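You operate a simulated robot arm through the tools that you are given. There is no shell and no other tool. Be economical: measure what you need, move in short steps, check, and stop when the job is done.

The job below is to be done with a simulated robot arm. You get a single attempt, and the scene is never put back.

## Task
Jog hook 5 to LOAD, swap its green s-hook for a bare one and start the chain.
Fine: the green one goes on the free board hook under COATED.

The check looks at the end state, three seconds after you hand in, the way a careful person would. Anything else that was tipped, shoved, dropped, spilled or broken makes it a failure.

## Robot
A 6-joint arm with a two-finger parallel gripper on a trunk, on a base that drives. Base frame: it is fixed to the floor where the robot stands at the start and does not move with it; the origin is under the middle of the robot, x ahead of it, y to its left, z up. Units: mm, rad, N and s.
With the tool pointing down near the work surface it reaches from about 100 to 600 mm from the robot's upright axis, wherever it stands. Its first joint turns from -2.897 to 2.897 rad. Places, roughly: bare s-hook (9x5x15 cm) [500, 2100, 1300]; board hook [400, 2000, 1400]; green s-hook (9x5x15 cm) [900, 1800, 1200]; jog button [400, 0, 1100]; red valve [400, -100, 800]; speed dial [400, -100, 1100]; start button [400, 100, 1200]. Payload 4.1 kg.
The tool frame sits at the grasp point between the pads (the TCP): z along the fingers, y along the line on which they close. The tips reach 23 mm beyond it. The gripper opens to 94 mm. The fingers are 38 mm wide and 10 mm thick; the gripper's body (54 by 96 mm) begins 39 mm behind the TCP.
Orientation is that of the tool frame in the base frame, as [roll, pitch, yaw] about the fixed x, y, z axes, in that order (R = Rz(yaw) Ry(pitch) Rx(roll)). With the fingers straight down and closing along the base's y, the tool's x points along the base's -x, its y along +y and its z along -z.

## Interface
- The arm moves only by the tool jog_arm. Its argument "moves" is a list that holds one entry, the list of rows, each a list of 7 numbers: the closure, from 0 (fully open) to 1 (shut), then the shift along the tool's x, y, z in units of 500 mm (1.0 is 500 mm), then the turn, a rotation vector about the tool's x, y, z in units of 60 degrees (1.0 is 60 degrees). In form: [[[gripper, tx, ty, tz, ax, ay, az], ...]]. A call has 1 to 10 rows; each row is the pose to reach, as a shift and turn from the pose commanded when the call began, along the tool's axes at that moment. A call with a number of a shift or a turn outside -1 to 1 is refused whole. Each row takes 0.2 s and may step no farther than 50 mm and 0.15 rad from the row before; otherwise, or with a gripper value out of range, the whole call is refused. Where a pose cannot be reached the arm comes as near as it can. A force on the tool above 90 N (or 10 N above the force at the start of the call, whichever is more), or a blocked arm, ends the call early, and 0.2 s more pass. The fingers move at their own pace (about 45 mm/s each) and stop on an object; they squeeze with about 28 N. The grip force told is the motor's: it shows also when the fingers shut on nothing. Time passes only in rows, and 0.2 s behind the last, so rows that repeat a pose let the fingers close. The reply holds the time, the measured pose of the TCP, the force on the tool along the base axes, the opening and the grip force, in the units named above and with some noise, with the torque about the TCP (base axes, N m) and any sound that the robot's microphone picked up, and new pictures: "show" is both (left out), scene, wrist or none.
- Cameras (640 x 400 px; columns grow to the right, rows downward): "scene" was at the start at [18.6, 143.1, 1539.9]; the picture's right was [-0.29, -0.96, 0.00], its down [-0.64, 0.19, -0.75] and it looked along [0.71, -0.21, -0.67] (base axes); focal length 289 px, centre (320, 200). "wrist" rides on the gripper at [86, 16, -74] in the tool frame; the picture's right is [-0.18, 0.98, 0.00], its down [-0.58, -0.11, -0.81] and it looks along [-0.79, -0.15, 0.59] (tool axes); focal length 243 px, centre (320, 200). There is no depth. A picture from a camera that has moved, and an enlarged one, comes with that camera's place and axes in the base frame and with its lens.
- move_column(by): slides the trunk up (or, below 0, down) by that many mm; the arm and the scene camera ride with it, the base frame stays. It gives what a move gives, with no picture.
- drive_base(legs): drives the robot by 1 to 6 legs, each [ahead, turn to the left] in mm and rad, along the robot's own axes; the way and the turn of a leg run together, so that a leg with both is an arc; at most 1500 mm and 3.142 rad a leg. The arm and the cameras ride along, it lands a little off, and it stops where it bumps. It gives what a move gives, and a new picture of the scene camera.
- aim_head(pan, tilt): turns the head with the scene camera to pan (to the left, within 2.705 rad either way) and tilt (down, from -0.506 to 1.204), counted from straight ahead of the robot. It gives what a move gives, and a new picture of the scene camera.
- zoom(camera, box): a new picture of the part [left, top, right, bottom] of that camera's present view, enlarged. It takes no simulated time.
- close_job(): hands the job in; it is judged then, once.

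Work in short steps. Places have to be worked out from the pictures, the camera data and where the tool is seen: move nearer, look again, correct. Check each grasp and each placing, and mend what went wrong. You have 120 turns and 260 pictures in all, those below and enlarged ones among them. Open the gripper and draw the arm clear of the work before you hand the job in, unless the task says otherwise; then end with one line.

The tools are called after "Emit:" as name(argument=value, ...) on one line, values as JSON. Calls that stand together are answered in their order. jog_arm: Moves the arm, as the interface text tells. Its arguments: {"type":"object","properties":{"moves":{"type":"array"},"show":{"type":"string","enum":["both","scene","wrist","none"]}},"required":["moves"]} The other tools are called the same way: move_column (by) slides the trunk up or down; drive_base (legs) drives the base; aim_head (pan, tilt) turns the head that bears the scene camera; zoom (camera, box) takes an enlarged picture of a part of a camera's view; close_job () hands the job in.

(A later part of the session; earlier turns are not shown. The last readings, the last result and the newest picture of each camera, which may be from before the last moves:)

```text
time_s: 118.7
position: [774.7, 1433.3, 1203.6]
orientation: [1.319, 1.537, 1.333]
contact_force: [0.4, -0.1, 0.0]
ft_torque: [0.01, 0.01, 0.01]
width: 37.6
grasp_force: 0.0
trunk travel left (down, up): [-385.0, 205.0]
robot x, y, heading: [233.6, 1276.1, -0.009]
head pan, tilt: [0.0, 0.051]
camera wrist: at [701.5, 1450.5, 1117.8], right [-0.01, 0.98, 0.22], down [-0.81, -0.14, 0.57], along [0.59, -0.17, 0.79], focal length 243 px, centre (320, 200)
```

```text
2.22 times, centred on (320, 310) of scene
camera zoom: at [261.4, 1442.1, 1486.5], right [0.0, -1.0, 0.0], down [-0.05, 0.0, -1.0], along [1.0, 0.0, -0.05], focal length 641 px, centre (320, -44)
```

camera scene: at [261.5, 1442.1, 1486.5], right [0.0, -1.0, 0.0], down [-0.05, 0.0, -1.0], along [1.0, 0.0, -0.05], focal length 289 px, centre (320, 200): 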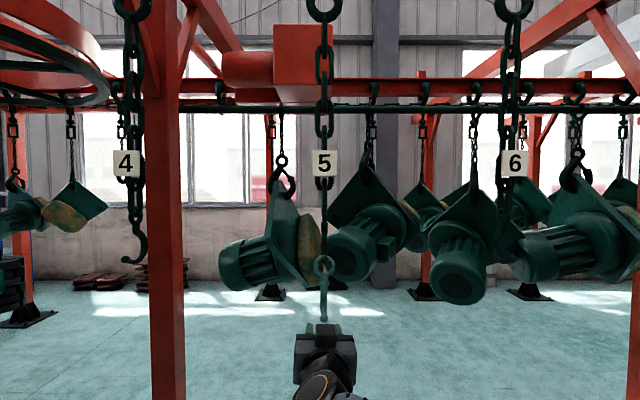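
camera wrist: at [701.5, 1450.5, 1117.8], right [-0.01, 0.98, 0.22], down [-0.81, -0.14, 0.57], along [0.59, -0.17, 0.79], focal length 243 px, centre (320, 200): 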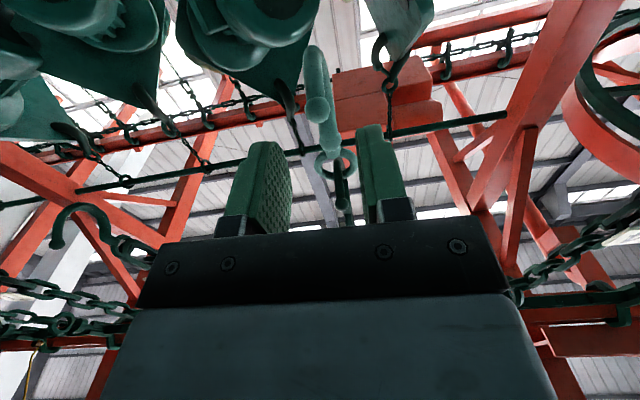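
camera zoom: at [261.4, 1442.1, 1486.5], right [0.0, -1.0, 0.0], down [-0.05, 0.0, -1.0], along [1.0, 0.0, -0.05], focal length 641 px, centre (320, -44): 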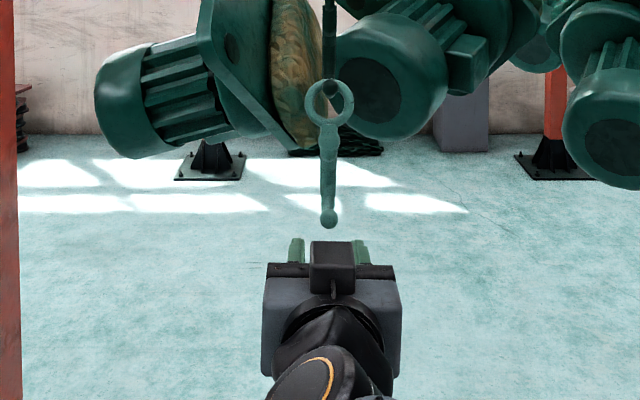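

Fingers are centred on the bend (ball at ≈(847,1432,1212)). I advance 88 mm and check before closing.

Emit:
jog_arm(moves=[[[0.6, 0, 0, 0.06, 0, 0, 0], [0.6, 0, 0, 0.12, 0, 0, 0], [0.6, 0, 0, 0.15, 0, 0, 0], [0.6, 0, 0, 0.176, 0, 0, 0], [0.6, 0, 0, 0.176, 0, 0, 0]]])

Emit:
zoom(camera="scene", box=[260, 230, 380, 350])

```text
time_s: 119.8
position: [862.9, 1435.5, 1204.7]
orientation: [1.334, 1.536, 1.347]
contact_force: [0.1, 0.0, 0.4]
ft_torque: [0.02, 0.02, 0.03]
width: 37.7
grasp_force: 0.0
trunk travel left (down, up): [-385.0, 205.0]
robot x, y, heading: [231.8, 1277.1, -0.006]
head pan, tilt: [0.0, 0.051]
camera scene: at [261.6, 1442.1, 1486.5], right [0.0, -1.0, 0.0], down [-0.05, 0.0, -1.0], along [1.0, 0.0, -0.05], focal length 289 px, centre (320, 200)
camera wrist: at [789.3, 1452.2, 1119.2], right [-0.01, 0.98, 0.22], down [-0.81, -0.14, 0.57], along [0.59, -0.17, 0.79], focal length 243 px, centre (320, 200)
```

scene: 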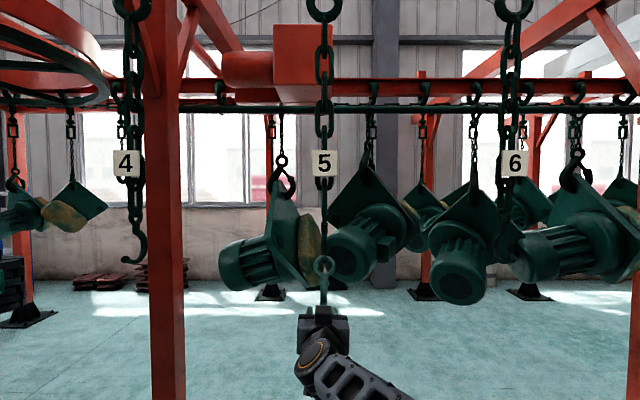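
wrist: 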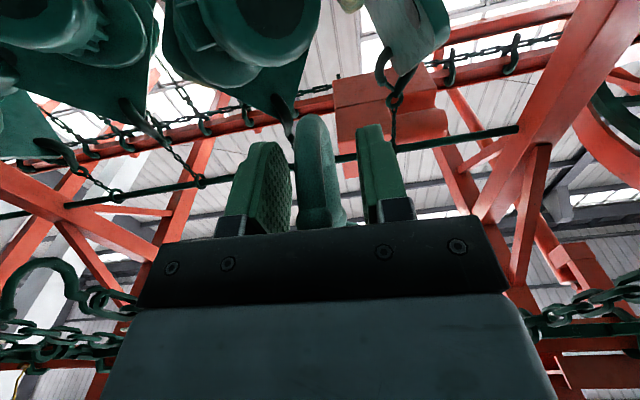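

```text
3.33 times, centred on (320, 290) of scene
camera zoom: at [261.6, 1442.1, 1486.5], right [0.0, -1.0, 0.0], down [-0.05, 0.0, -1.0], along [1.0, 0.0, -0.05], focal length 962 px, centre (320, -100)
```

zoom: 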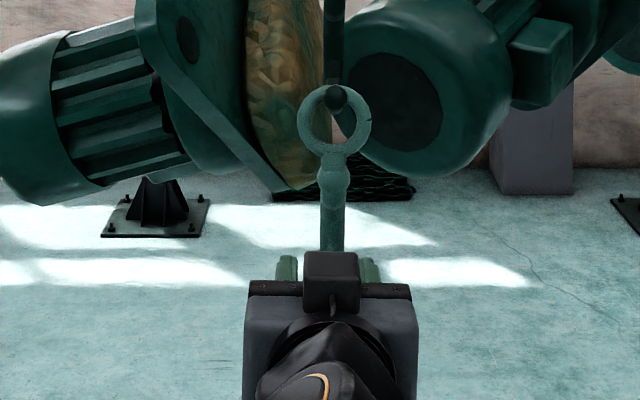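

The bend lies between the pads. Close.

Emit:
jog_arm(moves=[[[0.75, 0, -0.003, 0, 0, 0, 0], [1, 0, -0.003, 0, 0, 0, 0], [1, 0, -0.003, 0, 0, 0, 0], [1, 0, -0.003, 0, 0, 0, 0]]])

```text
time_s: 120.8
position: [862.7, 1433.9, 1205.7]
orientation: [1.327, 1.536, 1.339]
contact_force: [-0.2, 0.2, 0.3]
ft_torque: [-0.03, 0.02, 0.02]
width: 16.6
grasp_force: 28.0
trunk travel left (down, up): [-385.0, 205.0]
robot x, y, heading: [231.0, 1275.2, -0.004]
head pan, tilt: [0.0, 0.051]
camera scene: at [261.4, 1442.0, 1486.5], right [0.0, -1.0, 0.0], down [-0.05, 0.0, -1.0], along [1.0, 0.0, -0.05], focal length 289 px, centre (320, 200)
camera wrist: at [789.0, 1450.9, 1118.9], right [-0.01, 0.98, 0.22], down [-0.81, -0.14, 0.57], along [0.59, -0.17, 0.79], focal length 243 px, centre (320, 200)
```

scene: 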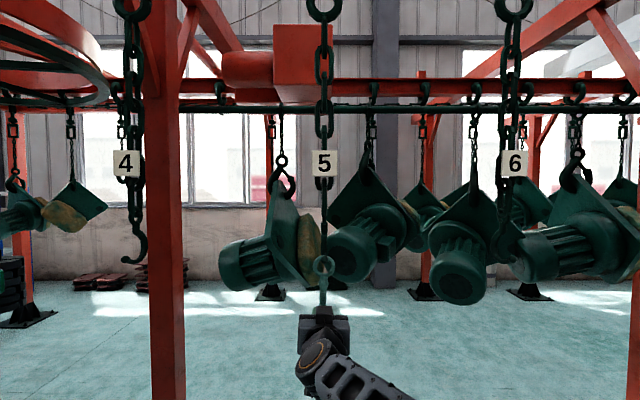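
wrist: 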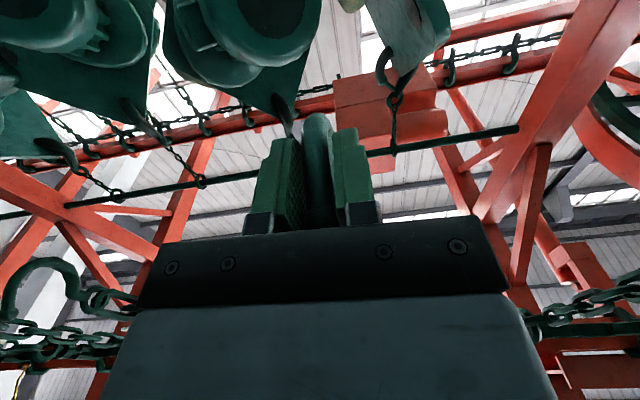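

Held (16.6 mm). Lift 16 mm and check ring vs chain hook tip.

Emit:
jog_arm(moves=[[[1, -0.012, 0, 0, 0, 0, 0], [1, -0.024, 0, 0, 0, 0, 0], [1, -0.034, 0, 0, 0, 0, 0], [1, -0.034, 0, 0, 0, 0, 0]]], show="none")

Emit:
zoom(camera="scene", box=[290, 220, 360, 330])

```text
time_s: 121.8
position: [864.1, 1432.3, 1222.9]
orientation: [1.331, 1.536, 1.346]
contact_force: [-0.1, -0.2, -1.8]
ft_torque: [0.03, 0.06, 0.0]
width: 16.8
grasp_force: 27.9
trunk travel left (down, up): [-385.0, 205.0]
robot x, y, heading: [231.4, 1276.6, -0.004]
head pan, tilt: [0.0, 0.051]
```

```text
3.64 times, centred on (325, 275) of scene
camera zoom: at [261.6, 1442.1, 1486.5], right [0.0, -1.0, 0.0], down [-0.05, 0.0, -1.0], along [1.0, 0.0, -0.05], focal length 1050 px, centre (302, -73)
```

zoom: 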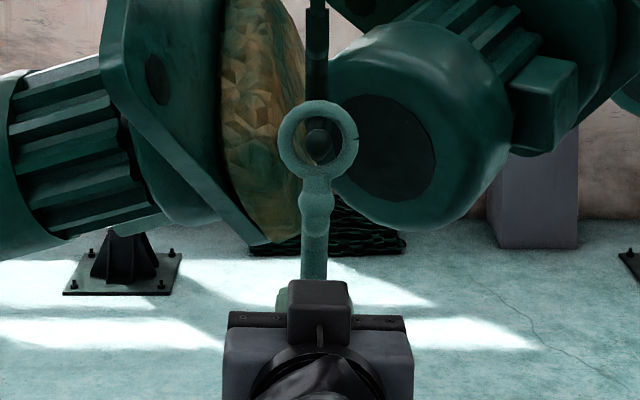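

The tip appears about 8 mm above the ring's centre along x; I lift 8 mm more then pull straight back 70 mm.

Emit:
jog_arm(moves=[[[1, -0.016, 0, 0, 0, 0, 0], [1, -0.016, 0, -0.02, 0, 0, 0], [1, -0.016, 0, -0.04, 0, 0, 0], [1, -0.016, 0, -0.06, 0, 0, 0]]], show="none")

Emit:
zoom(camera="scene", box=[290, 220, 360, 330])

```text
time_s: 122.8
position: [833.8, 1430.5, 1230.8]
orientation: [1.228, 1.535, 1.243]
contact_force: [-0.1, 0.7, 5.2]
ft_torque: [-0.08, -0.17, 0.03]
width: 16.9
grasp_force: 28.0
trunk travel left (down, up): [-385.0, 205.0]
robot x, y, heading: [236.5, 1276.7, -0.008]
head pan, tilt: [0.0, 0.051]
```

```text
3.64 times, centred on (325, 275) of scene
camera zoom: at [261.1, 1441.9, 1486.7], right [0.0, -1.0, 0.0], down [-0.05, 0.0, -1.0], along [1.0, 0.0, -0.05], focal length 1050 px, centre (302, -73)
```

zoom: 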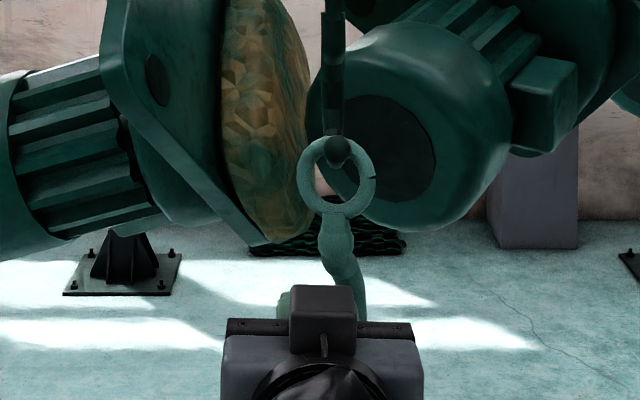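

The s-hook seems to have tilted in the grip with the ring still caught on the tip. I look closer from both cameras.

Emit:
jog_arm(moves=[[[1, 0, 0, 0, 0, 0, 0]]])

Emit:
zoom(camera="wrist", box=[220, 40, 420, 240])

```text
time_s: 123.2
position: [832.1, 1433.2, 1230.9]
orientation: [1.231, 1.534, 1.247]
contact_force: [0.8, 0.6, 8.2]
ft_torque: [-0.11, -0.29, 0.02]
width: 16.9
grasp_force: 27.7
trunk travel left (down, up): [-385.0, 205.0]
robot x, y, heading: [230.3, 1274.6, -0.008]
head pan, tilt: [0.0, 0.051]
camera scene: at [260.7, 1441.9, 1486.7], right [0.0, -1.0, 0.0], down [-0.05, 0.0, -1.0], along [1.0, 0.0, -0.05], focal length 289 px, centre (320, 200)
camera wrist: at [759.0, 1448.9, 1145.7], right [-0.02, 0.98, 0.22], down [-0.81, -0.14, 0.57], along [0.58, -0.17, 0.79], focal length 243 px, centre (320, 200)
```

scene: 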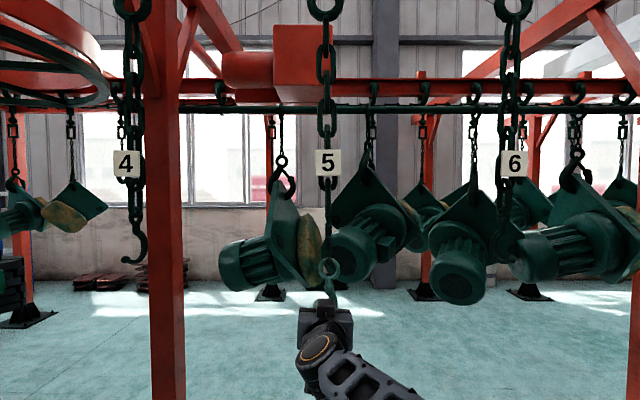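
wrist: 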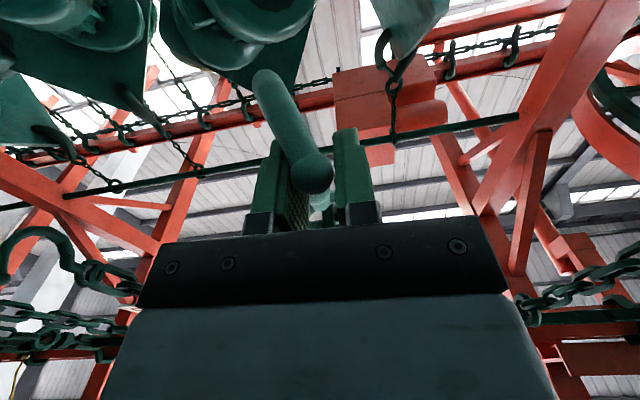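

```text
2.00 times, centred on (320, 140) of wrist
camera zoom: at [759.0, 1448.9, 1145.7], right [-0.02, 0.98, 0.22], down [-0.81, -0.14, 0.57], along [0.58, -0.17, 0.79], focal length 485 px, centre (320, 320)
```

zoom: 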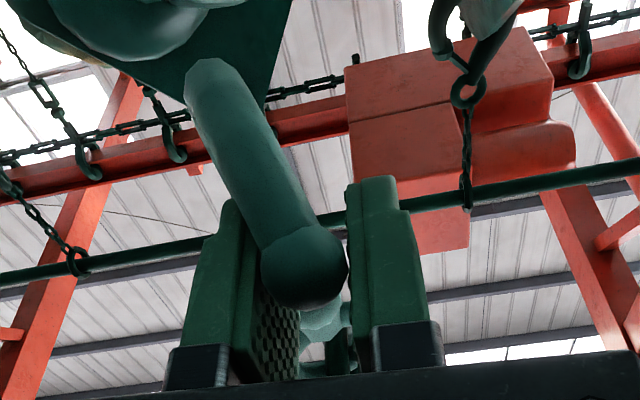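

The s-hook slid down in the grip and is still on the chain hook. I push back forward 30 mm to straighten the chain, then release so it hangs naturally again.

Emit:
jog_arm(moves=[[[1, 0, 0, 0.02, 0, 0, 0], [1, 0, 0, 0.04, 0, 0, 0], [1, 0, 0, 0.055, 0, 0, 0], [1, 0, 0, 0.055, 0, 0, 0]]], show="none")

Emit:
zoom(camera="scene", box=[290, 220, 360, 330])

```text
time_s: 124.2
position: [859.9, 1432.0, 1230.7]
orientation: [1.234, 1.534, 1.248]
contact_force: [-0.6, 0.6, 16.1]
ft_torque: [-0.11, -0.6, 0.03]
width: 16.8
grasp_force: 27.9
trunk travel left (down, up): [-385.0, 205.0]
robot x, y, heading: [229.3, 1272.8, -0.007]
head pan, tilt: [0.0, 0.051]
```

```text
3.64 times, centred on (325, 275) of scene
camera zoom: at [259.8, 1441.7, 1486.7], right [0.0, -1.0, 0.0], down [-0.05, 0.0, -1.0], along [1.0, 0.0, -0.05], focal length 1050 px, centre (302, -73)
```

zoom: 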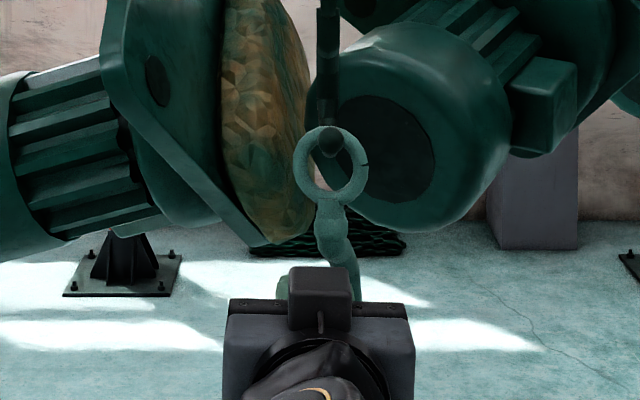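

The chain is pulling the s-hook up (taut). I ease up a few mm and open.

Emit:
jog_arm(moves=[[[1, -0.006, 0, 0, 0, 0, 0], [1, -0.012, 0, 0, 0, 0, 0], [0.9, -0.012, 0, 0, 0, 0, 0], [0.6, -0.012, 0, 0, 0, 0, 0], [0.6, -0.012, 0, 0, 0, 0, 0], [0.6, -0.012, 0, 0, 0, 0, 0]]])

Emit:
zoom(camera="scene", box=[290, 220, 360, 330])

```text
time_s: 125.7
position: [861.3, 1432.0, 1235.5]
orientation: [1.33, 1.535, 1.346]
contact_force: [0.1, 0.4, -0.5]
ft_torque: [0.02, -0.02, 0.0]
width: 37.6
grasp_force: 0.1
trunk travel left (down, up): [-385.0, 205.0]
robot x, y, heading: [235.6, 1276.5, 0.001]
head pan, tilt: [0.0, 0.051]
camera scene: at [261.4, 1442.1, 1486.5], right [0.0, -1.0, 0.0], down [-0.05, 0.0, -1.0], along [1.0, 0.0, -0.05], focal length 289 px, centre (320, 200)
camera wrist: at [786.5, 1449.8, 1149.4], right [-0.01, 0.98, 0.22], down [-0.81, -0.14, 0.57], along [0.59, -0.17, 0.79], focal length 243 px, centre (320, 200)
```

scene: 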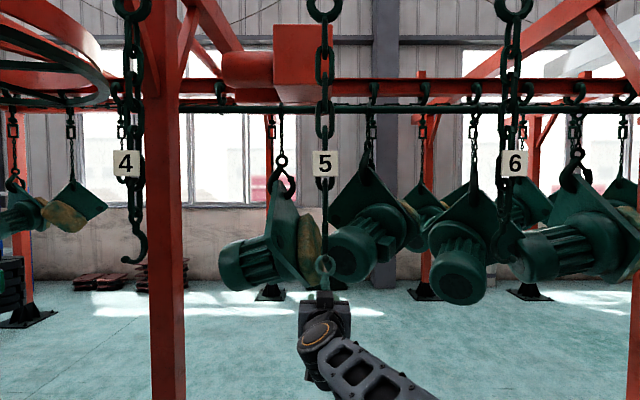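
wrist: 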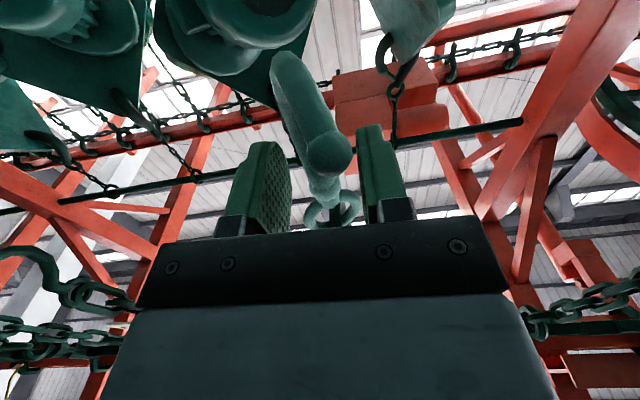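

```text
3.64 times, centred on (325, 275) of scene
camera zoom: at [261.4, 1442.1, 1486.5], right [0.0, -1.0, 0.0], down [-0.05, 0.0, -1.0], along [1.0, 0.0, -0.05], focal length 1050 px, centre (302, -73)
```

zoom: 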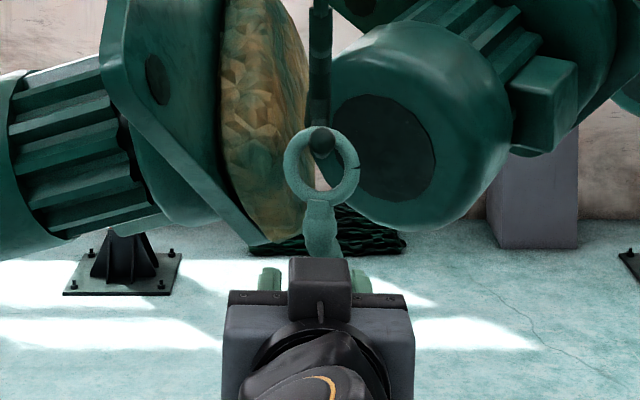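

The good grip is higher on the slanted shank (≈(905,1432,1256)), clear of both ball and chain hook. I open wider, raise 20 mm, then advance 44 mm.

Emit:
jog_arm(moves=[[[0.4, -0.02, 0, 0, 0, 0, 0], [0.4, -0.042, 0, 0, 0, 0, 0], [0.4, -0.042, 0, 0.03, 0, 0, 0], [0.4, -0.042, 0, 0.06, 0, 0, 0], [0.4, -0.042, -0.004, 0.088, 0, 0, 0], [0.4, -0.042, -0.004, 0.088, 0, 0, 0]]])

Emit:
zoom(camera="scene", box=[290, 220, 360, 330])

Emit:
zoom(camera="wrist", box=[220, 40, 420, 240])

```text
time_s: 127.0
position: [904.0, 1429.7, 1257.4]
orientation: [1.331, 1.536, 1.344]
contact_force: [0.0, 0.9, 0.2]
ft_torque: [-0.04, 0.02, 0.01]
width: 56.6
grasp_force: 0.0
trunk travel left (down, up): [-385.0, 205.0]
robot x, y, heading: [238.1, 1274.0, -0.005]
head pan, tilt: [0.0, 0.051]
camera scene: at [261.6, 1442.0, 1486.5], right [0.0, -1.0, 0.0], down [-0.05, 0.0, -1.0], along [1.0, 0.0, -0.05], focal length 289 px, centre (320, 200)
camera wrist: at [830.2, 1446.7, 1170.8], right [-0.01, 0.98, 0.22], down [-0.81, -0.14, 0.57], along [0.59, -0.17, 0.79], focal length 243 px, centre (320, 200)
```

scene: 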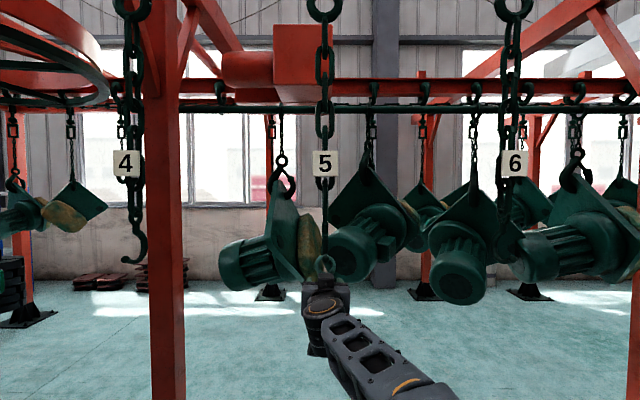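
wrist: 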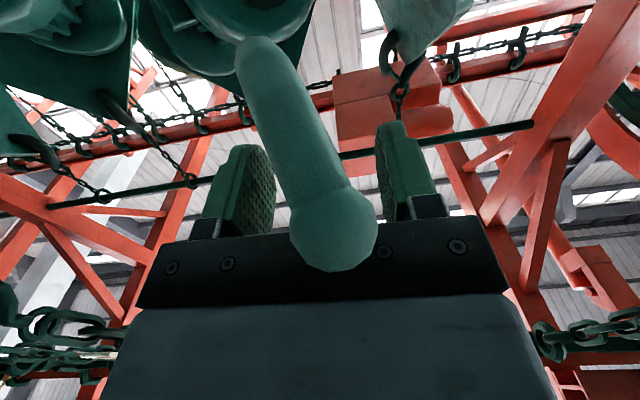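

```text
3.64 times, centred on (325, 275) of scene
camera zoom: at [261.6, 1442.0, 1486.5], right [0.0, -1.0, 0.0], down [-0.05, 0.0, -1.0], along [1.0, 0.0, -0.05], focal length 1050 px, centre (302, -73)
```

zoom: 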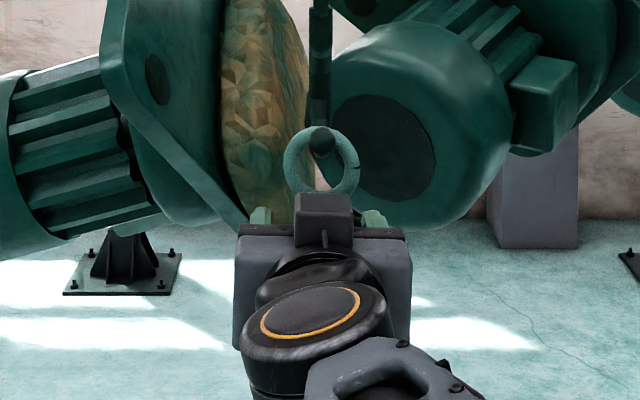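

```text
2.00 times, centred on (320, 140) of wrist
camera zoom: at [830.2, 1446.7, 1170.8], right [-0.01, 0.98, 0.22], down [-0.81, -0.14, 0.57], along [0.59, -0.17, 0.79], focal length 485 px, centre (320, 320)
```

zoom: 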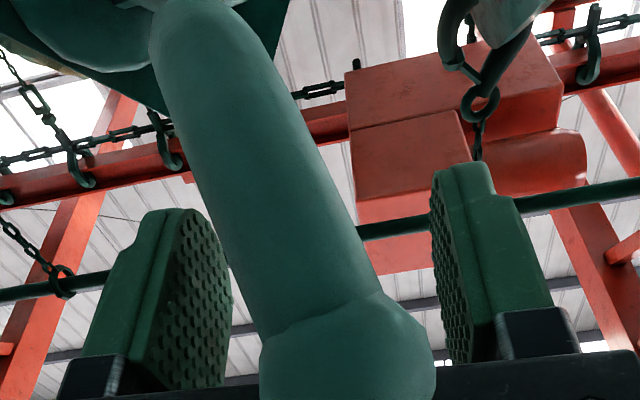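

The shank is between the pads. Close, and let it settle.

Emit:
jog_arm(moves=[[[0.6, 0, 0, 0, 0, 0, 0], [0.8, 0, 0, 0, 0, 0, 0], [1, 0, 0, 0, 0, 0, 0], [1, 0, 0, 0, 0, 0, 0], [1, 0, 0, 0, 0, 0, 0], [1, 0, 0, 0, 0, 0, 0]]], show="wrist")

Emit:
zoom(camera="scene", box=[290, 220, 360, 330])

```text
time_s: 128.4
position: [903.9, 1430.0, 1256.4]
orientation: [1.324, 1.537, 1.339]
contact_force: [0.5, 0.7, 0.0]
ft_torque: [-0.02, 0.01, 0.02]
width: 18.6
grasp_force: 28.4
trunk travel left (down, up): [-385.0, 205.0]
robot x, y, heading: [227.4, 1272.1, -0.003]
head pan, tilt: [0.0, 0.051]
camera wrist: at [829.8, 1446.8, 1170.8], right [-0.01, 0.98, 0.22], down [-0.81, -0.14, 0.57], along [0.59, -0.17, 0.79], focal length 243 px, centre (320, 200)
```

wrist: 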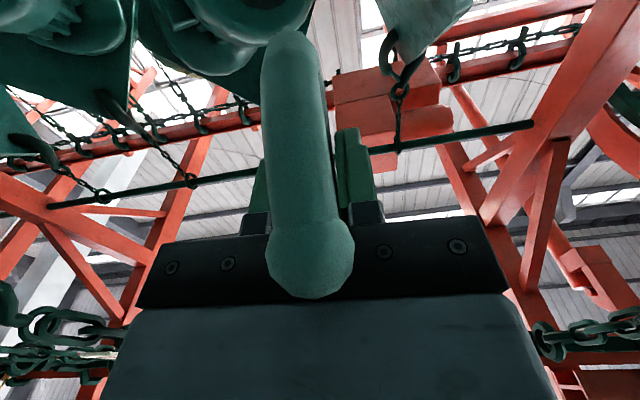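

```text
3.64 times, centred on (325, 275) of scene
camera zoom: at [261.4, 1442.1, 1486.5], right [0.0, -1.0, 0.0], down [-0.05, 0.0, -1.0], along [1.0, 0.0, -0.05], focal length 1050 px, centre (302, -73)
```

zoom: 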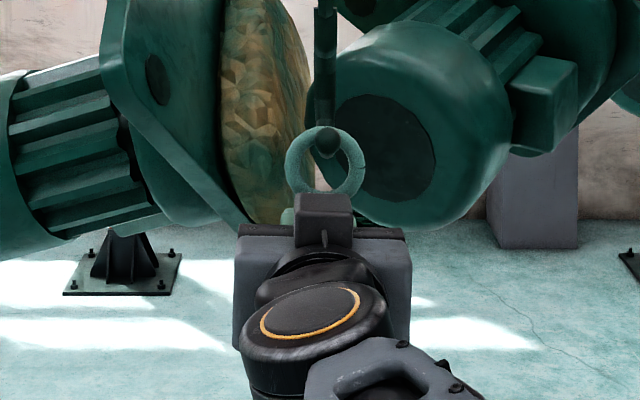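

Firm, straightened grip. I follow the hook's curve: lift 8, then back with rising; first half.

Emit:
jog_arm(moves=[[[1, -0.008, 0, 0, 0, 0, 0], [1, -0.016, 0, 0, 0, 0, 0], [1, -0.018, 0, -0.01, 0, 0, 0], [1, -0.02, 0, -0.02, 0, 0, 0], [1, -0.024, 0, -0.04, 0, 0, 0], [1, -0.024, 0, -0.04, 0, 0, 0]]], show="none")

Emit:
zoom(camera="scene", box=[290, 220, 360, 330])

```text
time_s: 129.8
position: [885.2, 1428.7, 1268.8]
orientation: [1.333, 1.535, 1.346]
contact_force: [-1.2, 0.1, -1.4]
ft_torque: [-0.02, 0.0, -0.01]
width: 18.8
grasp_force: 28.1
trunk travel left (down, up): [-385.0, 205.0]
robot x, y, heading: [232.7, 1272.6, -0.008]
head pan, tilt: [0.0, 0.051]
```

```text
3.64 times, centred on (325, 275) of scene
camera zoom: at [261.4, 1442.1, 1486.5], right [0.0, -1.0, 0.0], down [-0.05, 0.0, -1.0], along [1.0, 0.0, -0.05], focal length 1050 px, centre (302, -73)
```

zoom: 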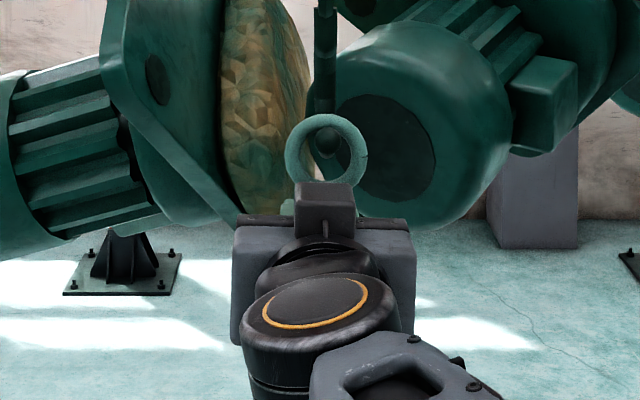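

On track; the tip needs ~10 mm more relative rise. Continue up and back past the tip.

Emit:
jog_arm(moves=[[[1, -0.008, 0, -0.008, 0, 0, 0], [1, -0.018, 0, -0.016, 0, 0, 0], [1, -0.02, 0, -0.026, 0, 0, 0], [1, -0.02, 0, -0.04, 0, 0, 0], [1, -0.02, 0, -0.055, 0, 0, 0]]], show="none")

Emit:
zoom(camera="scene", box=[290, 220, 360, 330])

```text
time_s: 131.1
position: [858.3, 1428.7, 1278.6]
orientation: [1.329, 1.536, 1.342]
contact_force: [-0.3, -1.3, -1.7]
ft_torque: [0.02, -0.05, -0.02]
width: 18.8
grasp_force: 28.4
trunk travel left (down, up): [-385.0, 205.0]
robot x, y, heading: [229.0, 1273.5, -0.008]
head pan, tilt: [0.0, 0.051]
```

```text
3.64 times, centred on (325, 275) of scene
camera zoom: at [261.5, 1442.1, 1486.5], right [0.0, -1.0, 0.0], down [-0.05, 0.0, -1.0], along [1.0, 0.0, -0.05], focal length 1050 px, centre (302, -73)
```

zoom: 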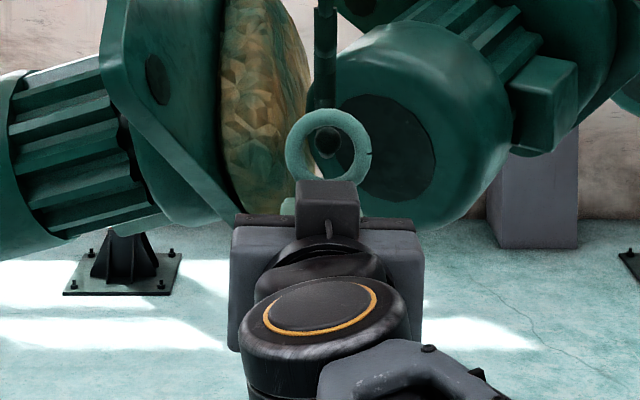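

No resistance. Pull straight back 80 mm.

Emit:
jog_arm(moves=[[[1, 0, 0, -0.03, 0, 0, 0], [1, 0, 0, -0.07, 0, 0, 0], [1, 0, 0, -0.12, 0, 0, 0], [1, 0, 0, -0.16, 0, 0, 0]]])

Emit:
zoom(camera="scene", box=[290, 200, 360, 330])

```text
time_s: 132.1
position: [775.9, 1427.8, 1278.0]
orientation: [1.324, 1.537, 1.335]
contact_force: [-0.1, 0.4, -1.7]
ft_torque: [0.01, -0.04, 0.01]
width: 18.6
grasp_force: 27.8
trunk travel left (down, up): [-385.0, 205.0]
robot x, y, heading: [230.1, 1276.5, -0.006]
head pan, tilt: [0.0, 0.051]
camera scene: at [261.4, 1442.0, 1486.6], right [0.0, -1.0, 0.0], down [-0.05, 0.0, -1.0], along [1.0, 0.0, -0.05], focal length 289 px, centre (320, 200)
camera wrist: at [701.9, 1445.2, 1191.7], right [-0.01, 0.98, 0.22], down [-0.81, -0.14, 0.57], along [0.59, -0.17, 0.79], focal length 243 px, centre (320, 200)
```

scene: 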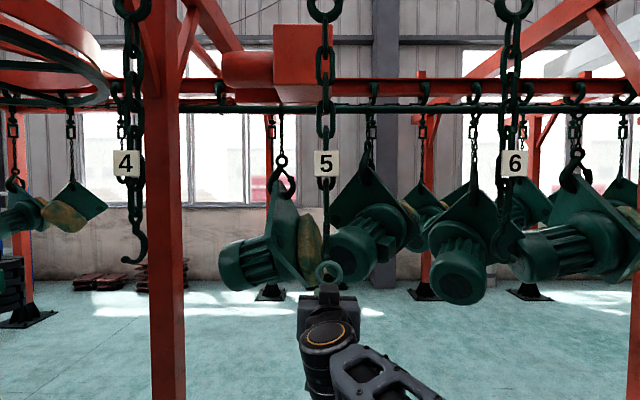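
wrist: 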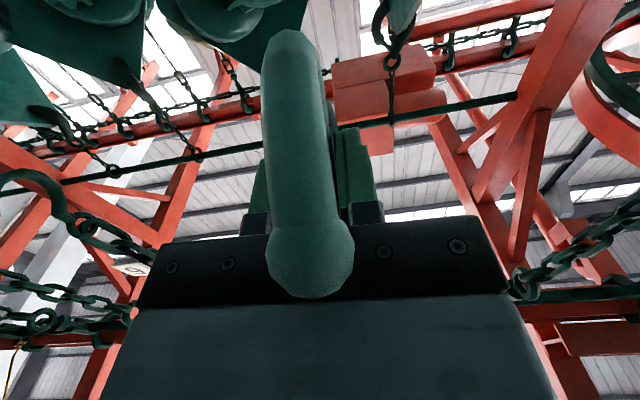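

```text
3.08 times, centred on (325, 265) of scene
camera zoom: at [261.4, 1442.0, 1486.6], right [0.0, -1.0, 0.0], down [-0.05, 0.0, -1.0], along [1.0, 0.0, -0.05], focal length 888 px, centre (305, 0)
```

zoom: 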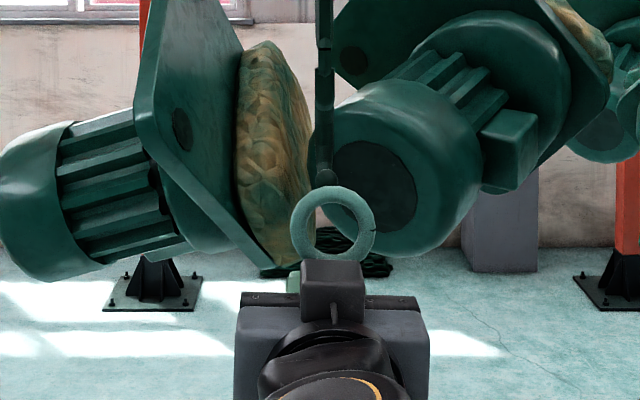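

The green s-hook is free and held. I back away, then drive to stand in front of the board (heading via the clear floor), ending facing +x near (−320,1725).

Emit:
drive_base(legs=[[-480, 0.0], [0, 1.73], [455, 0], [0, -1.72]])

Emit:
aim_head(pan=0.0, tilt=0.15)

```text
time_s: 145.5
position: [228.6, 1884.4, 1276.6]
orientation: [1.334, 1.536, 1.361]
contact_force: [-0.2, 0.1, -2.0]
ft_torque: [-0.01, -0.04, -0.02]
width: 18.7
grasp_force: 28.4
trunk travel left (down, up): [-385.0, 205.0]
robot x, y, heading: [-314.3, 1724.2, 0.013]
head pan, tilt: [0.0, 0.051]
camera scene: at [-286.0, 1892.8, 1486.5], right [0.01, -1.0, 0.0], down [-0.05, 0.0, -1.0], along [1.0, 0.01, -0.05], focal length 289 px, centre (320, 200)
```

scene: 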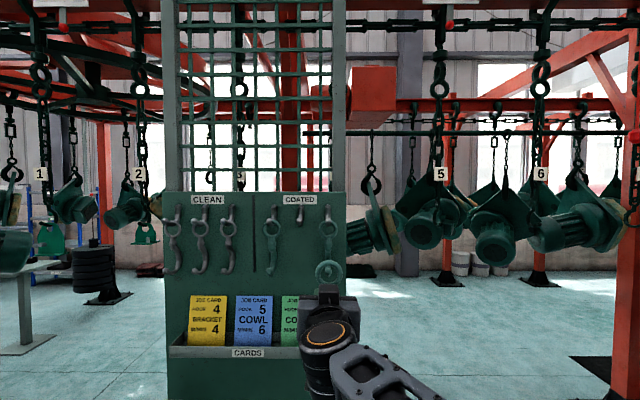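

```text
time_s: 146.2
position: [229.3, 1885.3, 1277.3]
orientation: [1.34, 1.537, 1.371]
contact_force: [0.3, -1.1, -1.4]
ft_torque: [0.0, -0.02, 0.01]
width: 18.6
grasp_force: 27.9
trunk travel left (down, up): [-385.0, 205.0]
robot x, y, heading: [-310.3, 1722.3, 0.011]
head pan, tilt: [0.0, 0.15]
camera scene: at [-284.4, 1892.8, 1477.4], right [0.01, -1.0, 0.0], down [-0.15, 0.0, -0.99], along [0.99, 0.01, -0.15], focal length 289 px, centre (320, 200)
```

scene: 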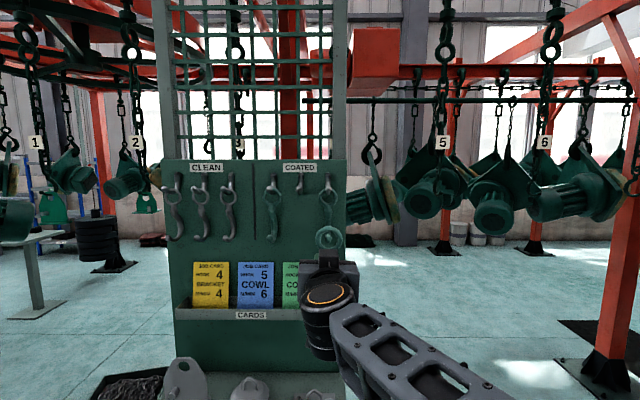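

Great frontal view. I zoom in on the board hooks for positions.

Emit:
zoom(camera="scene", box=[160, 150, 350, 270])

Emit:
jog_arm(moves=[[[1, 0, 0, 0, 0, 0, 0]]], show="wrist")

```text
3.33 times, centred on (255, 210) of scene
camera zoom: at [-284.4, 1892.8, 1477.4], right [0.01, -1.0, 0.0], down [-0.15, 0.0, -0.99], along [0.99, 0.01, -0.15], focal length 962 px, centre (537, 167)
```

zoom: 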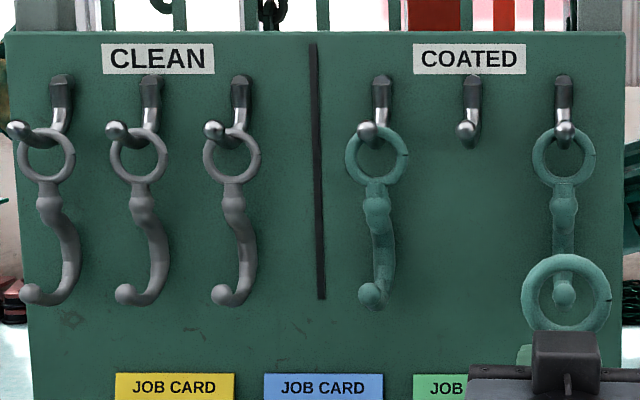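

```text
time_s: 146.6
position: [229.6, 1886.6, 1276.7]
orientation: [1.336, 1.536, 1.364]
contact_force: [-0.7, 0.4, -2.0]
ft_torque: [-0.01, -0.01, -0.01]
width: 18.2
grasp_force: 27.5
trunk travel left (down, up): [-385.0, 205.0]
robot x, y, heading: [-315.3, 1726.6, 0.014]
head pan, tilt: [0.0, 0.15]
camera wrist: at [154.6, 1902.3, 1191.5], right [-0.03, 0.98, 0.22], down [-0.81, -0.15, 0.57], along [0.59, -0.16, 0.79], focal length 243 px, centre (320, 200)
```

wrist: 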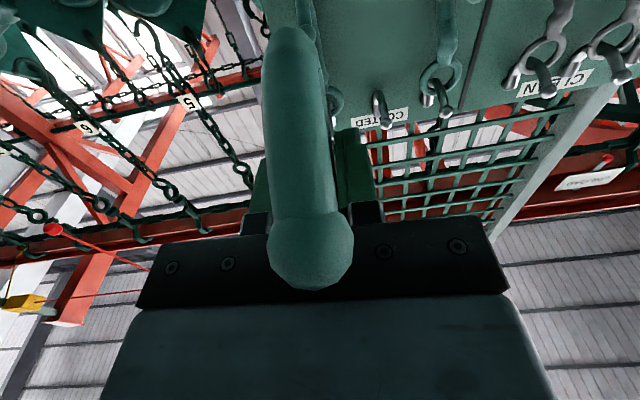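

Zoom the wrist view for precise peg and ring positions.

Emit:
zoom(camera="wrist", box=[340, 0, 640, 150])

```text
2.13 times, centred on (490, 75) of wrist
camera zoom: at [154.6, 1902.3, 1191.5], right [-0.03, 0.98, 0.22], down [-0.81, -0.15, 0.57], along [0.59, -0.16, 0.79], focal length 518 px, centre (-43, 467)
```

zoom: 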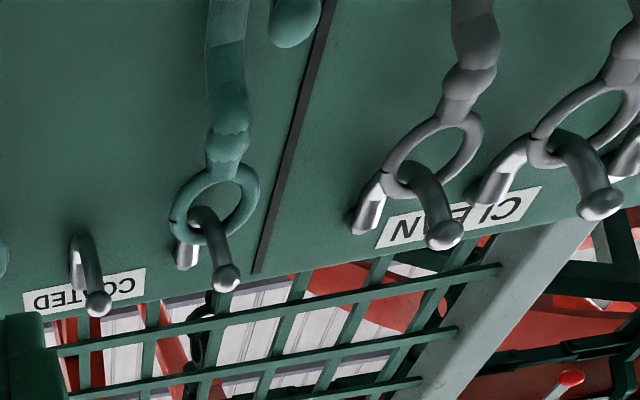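

Free peg tip at (414,1951,1398); a hung ring rests at (454,·,1377); board face x≈493. My held ring sits at TCP+(−12,−3,+54), so I need TCP ≈ (345…460, 1955, 1345) then down. First align y and z.

Emit:
jog_arm(moves=[[[1, -0.034, 0.034, 0, 0, 0, 0], [1, -0.068, 0.068, 0, 0, 0, 0], [1, -0.102, 0.102, 0, 0, 0, 0], [1, -0.136, 0.138, 0, 0.02, 0, 0], [1, -0.136, 0.138, 0, 0.02, 0, 0]]], show="none")

Emit:
drive_base(legs=[[100, -0.01]])

Emit:
zoom(camera="scene", box=[180, 120, 340, 260])

Emit:
jog_arm(moves=[[[1, 0, 0, 0, 0, 0, 0]]], show="wrist")

```text
time_s: 147.8
position: [227.3, 1952.6, 1348.8]
orientation: [1.362, 1.535, 1.37]
contact_force: [-0.1, 0.3, -2.2]
ft_torque: [0.02, -0.01, 0.02]
width: 18.3
grasp_force: 28.2
trunk travel left (down, up): [-385.0, 205.0]
robot x, y, heading: [-314.0, 1729.3, 0.006]
head pan, tilt: [0.0, 0.15]
```

```text
time_s: 148.9
position: [329.0, 1948.4, 1347.7]
orientation: [1.367, 1.535, 1.366]
contact_force: [-0.2, -0.6, -1.4]
ft_torque: [0.01, -0.06, 0.0]
width: 18.6
grasp_force: 28.3
trunk travel left (down, up): [-385.0, 205.0]
robot x, y, heading: [-214.8, 1721.4, 0.006]
head pan, tilt: [0.0, 0.15]
camera scene: at [-183.5, 1893.2, 1477.3], right [0.0, -1.0, 0.0], down [-0.15, 0.0, -0.99], along [0.99, 0.0, -0.15], focal length 289 px, centre (320, 200)
```

scene: 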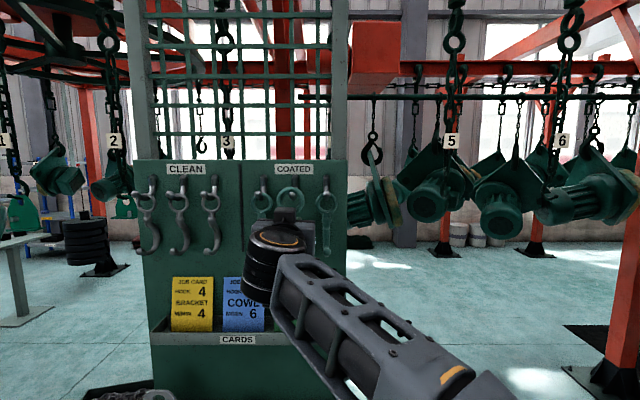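

```text
2.86 times, centred on (260, 190) of scene
camera zoom: at [-183.5, 1893.2, 1477.3], right [0.0, -1.0, 0.0], down [-0.15, 0.0, -0.99], along [0.99, 0.0, -0.15], focal length 825 px, centre (491, 229)
```

zoom: 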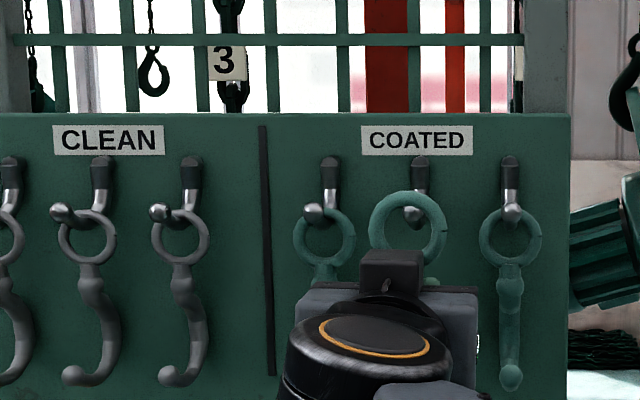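

```text
time_s: 149.3
position: [328.1, 1949.1, 1348.3]
orientation: [1.373, 1.536, 1.369]
contact_force: [0.2, -0.3, -1.7]
ft_torque: [-0.01, -0.01, -0.01]
width: 18.7
grasp_force: 28.3
trunk travel left (down, up): [-385.0, 205.0]
robot x, y, heading: [-215.8, 1727.0, -0.0]
head pan, tilt: [0.0, 0.15]
camera wrist: at [254.3, 1967.4, 1262.2], right [0.0, 0.98, 0.22], down [-0.81, -0.13, 0.57], along [0.59, -0.18, 0.79], focal length 243 px, centre (320, 200)
```

wrist: 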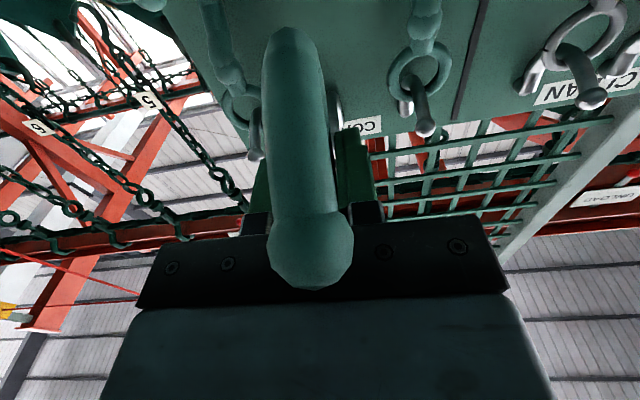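

Held ring centre (316,1944,1402); peg tip (414,1951,1398). I correct y +7, z −3 and advance 72 mm, then recheck.

Emit:
jog_arm(moves=[[[1, 0.006, 0.013, 0.02, 0, 0, 0], [1, 0.006, 0.013, 0.06, 0, 0, 0], [1, 0.006, 0.013, 0.1, 0, 0, 0], [1, 0.006, 0.013, 0.144, 0, 0, 0], [1, 0.006, 0.013, 0.144, 0, 0, 0]]], show="none")

Emit:
zoom(camera="scene", box=[240, 150, 340, 240])

```text
time_s: 150.5
position: [400.1, 1955.0, 1345.6]
orientation: [1.362, 1.536, 1.36]
contact_force: [-0.2, 0.0, -1.4]
ft_torque: [-0.03, -0.03, 0.01]
width: 18.6
grasp_force: 27.7
trunk travel left (down, up): [-385.0, 205.0]
robot x, y, heading: [-215.4, 1723.0, -0.001]
head pan, tilt: [0.0, 0.15]
```

```text
4.44 times, centred on (290, 195) of scene
camera zoom: at [-183.5, 1893.2, 1477.4], right [0.0, -1.0, 0.0], down [-0.15, 0.0, -0.99], along [0.99, 0.0, -0.15], focal length 1283 px, centre (453, 222)
```

zoom: 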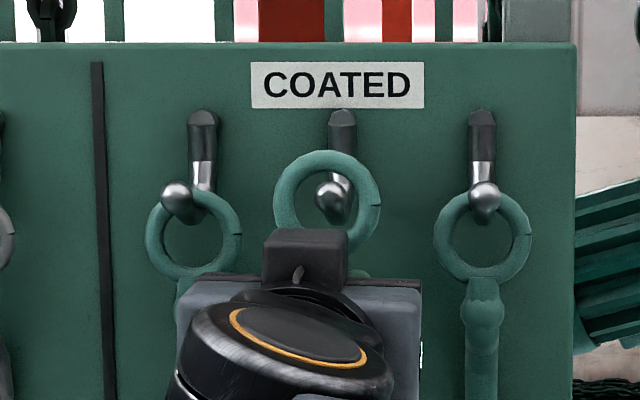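

Well aligned (within 2 mm). Advance 38 mm over the tip.

Emit:
jog_arm(moves=[[[1, 0, 0, 0.02, 0, 0, 0], [1, 0, 0, 0.04, 0, 0, 0], [1, 0, 0, 0.06, 0, 0, 0], [1, 0, 0, 0.076, 0, 0, 0], [1, 0, 0, 0.076, 0, 0, 0]]], show="none")

Emit:
zoom(camera="scene", box=[240, 150, 340, 240])

```text
time_s: 151.7
position: [438.4, 1954.0, 1345.1]
orientation: [1.361, 1.536, 1.361]
contact_force: [-0.4, 0.8, -2.5]
ft_torque: [0.0, -0.04, 0.01]
width: 18.5
grasp_force: 28.0
trunk travel left (down, up): [-385.0, 205.0]
robot x, y, heading: [-215.8, 1727.3, -0.0]
head pan, tilt: [0.0, 0.15]
```

```text
4.44 times, centred on (290, 195) of scene
camera zoom: at [-183.7, 1893.1, 1477.4], right [0.0, -1.0, 0.0], down [-0.15, 0.0, -0.99], along [0.99, 0.0, -0.15], focal length 1283 px, centre (453, 222)
```

zoom: 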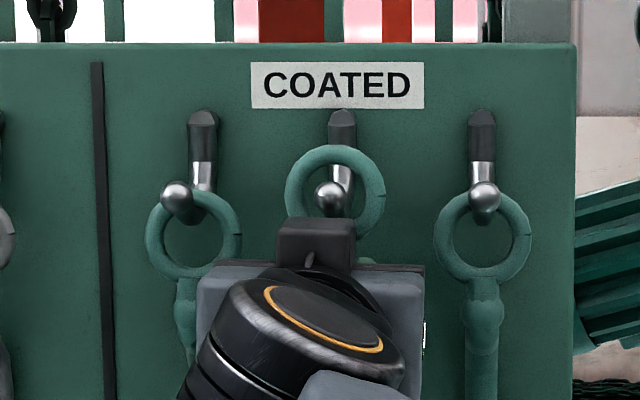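

Ring is over the peg. Now follow the curve down and in.

Emit:
jog_arm(moves=[[[1, 0.008, 0, 0.016, 0, 0, 0], [1, 0.02, 0, 0.028, 0, 0, 0], [1, 0.032, 0, 0.036, 0, 0, 0], [1, 0.042, 0, 0.038, 0, 0, 0], [1, 0.042, 0, 0.038, 0, 0, 0]]], show="wrist")

Emit:
zoom(camera="scene", box=[240, 150, 340, 240])

```text
time_s: 152.9
position: [458.2, 1955.1, 1326.5]
orientation: [1.364, 1.536, 1.363]
contact_force: [0.0, -0.1, -1.3]
ft_torque: [0.03, 0.01, -0.01]
width: 18.3
grasp_force: 28.2
trunk travel left (down, up): [-385.0, 205.0]
robot x, y, heading: [-214.7, 1726.6, 0.002]
head pan, tilt: [0.0, 0.15]
camera wrist: at [383.7, 1974.4, 1239.4], right [0.0, 0.98, 0.22], down [-0.81, -0.13, 0.57], along [0.59, -0.18, 0.79], focal length 243 px, centre (320, 200)
```

wrist: 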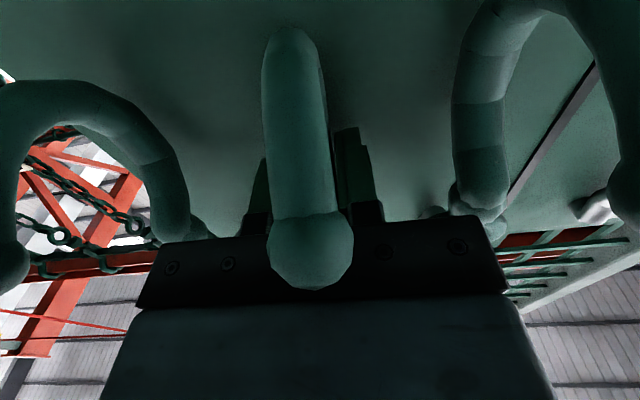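

```text
4.44 times, centred on (290, 195) of scene
camera zoom: at [-183.7, 1893.1, 1477.4], right [0.0, -1.0, 0.0], down [-0.15, 0.0, -0.99], along [0.99, 0.0, -0.15], focal length 1283 px, centre (453, 222)
```

zoom: 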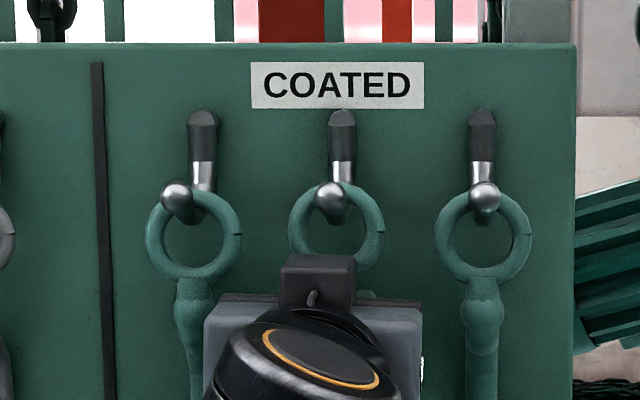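

The ring sits almost at its neighbours' height. Lower 3 mm and release gently.

Emit:
jog_arm(moves=[[[1, 0.006, 0, 0.002, 0, 0, 0], [0.9, 0.006, 0, 0.002, 0, 0, 0], [0.75, 0.006, 0, 0.002, 0, 0, 0], [0.6, 0.006, 0, 0.002, 0, 0, 0], [0.6, 0.006, 0, 0.002, 0, 0, 0]]], show="wrist")

Emit:
zoom(camera="scene", box=[240, 150, 340, 240])

```text
time_s: 154.1
position: [458.7, 1955.8, 1322.9]
orientation: [1.356, 1.536, 1.352]
contact_force: [0.0, 0.2, 0.3]
ft_torque: [-0.04, 0.0, 0.04]
width: 37.7
grasp_force: 0.0
trunk travel left (down, up): [-385.0, 205.0]
robot x, y, heading: [-217.2, 1725.8, -0.002]
head pan, tilt: [0.0, 0.15]
camera wrist: at [384.5, 1974.0, 1236.6], right [0.0, 0.98, 0.22], down [-0.81, -0.13, 0.57], along [0.59, -0.18, 0.79], focal length 243 px, centre (320, 200)
```

wrist: 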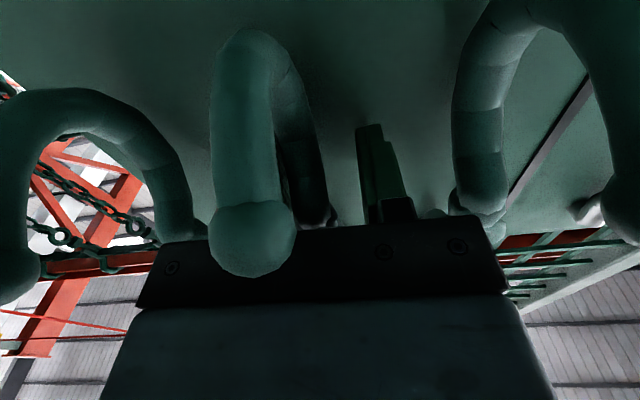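

```text
4.44 times, centred on (290, 195) of scene
camera zoom: at [-183.9, 1893.1, 1477.4], right [0.0, -1.0, 0.0], down [-0.15, 0.0, -0.99], along [0.99, 0.0, -0.15], focal length 1283 px, centre (453, 222)
```

zoom: 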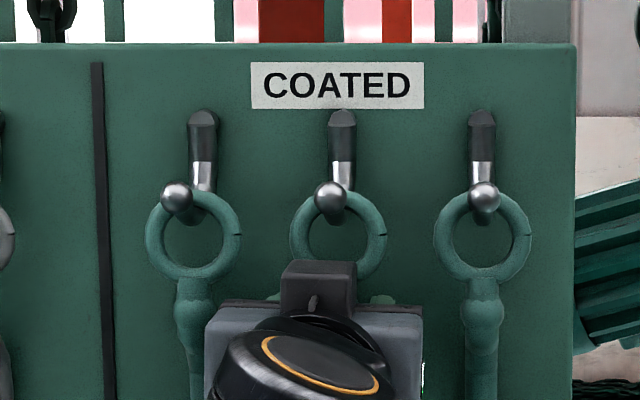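

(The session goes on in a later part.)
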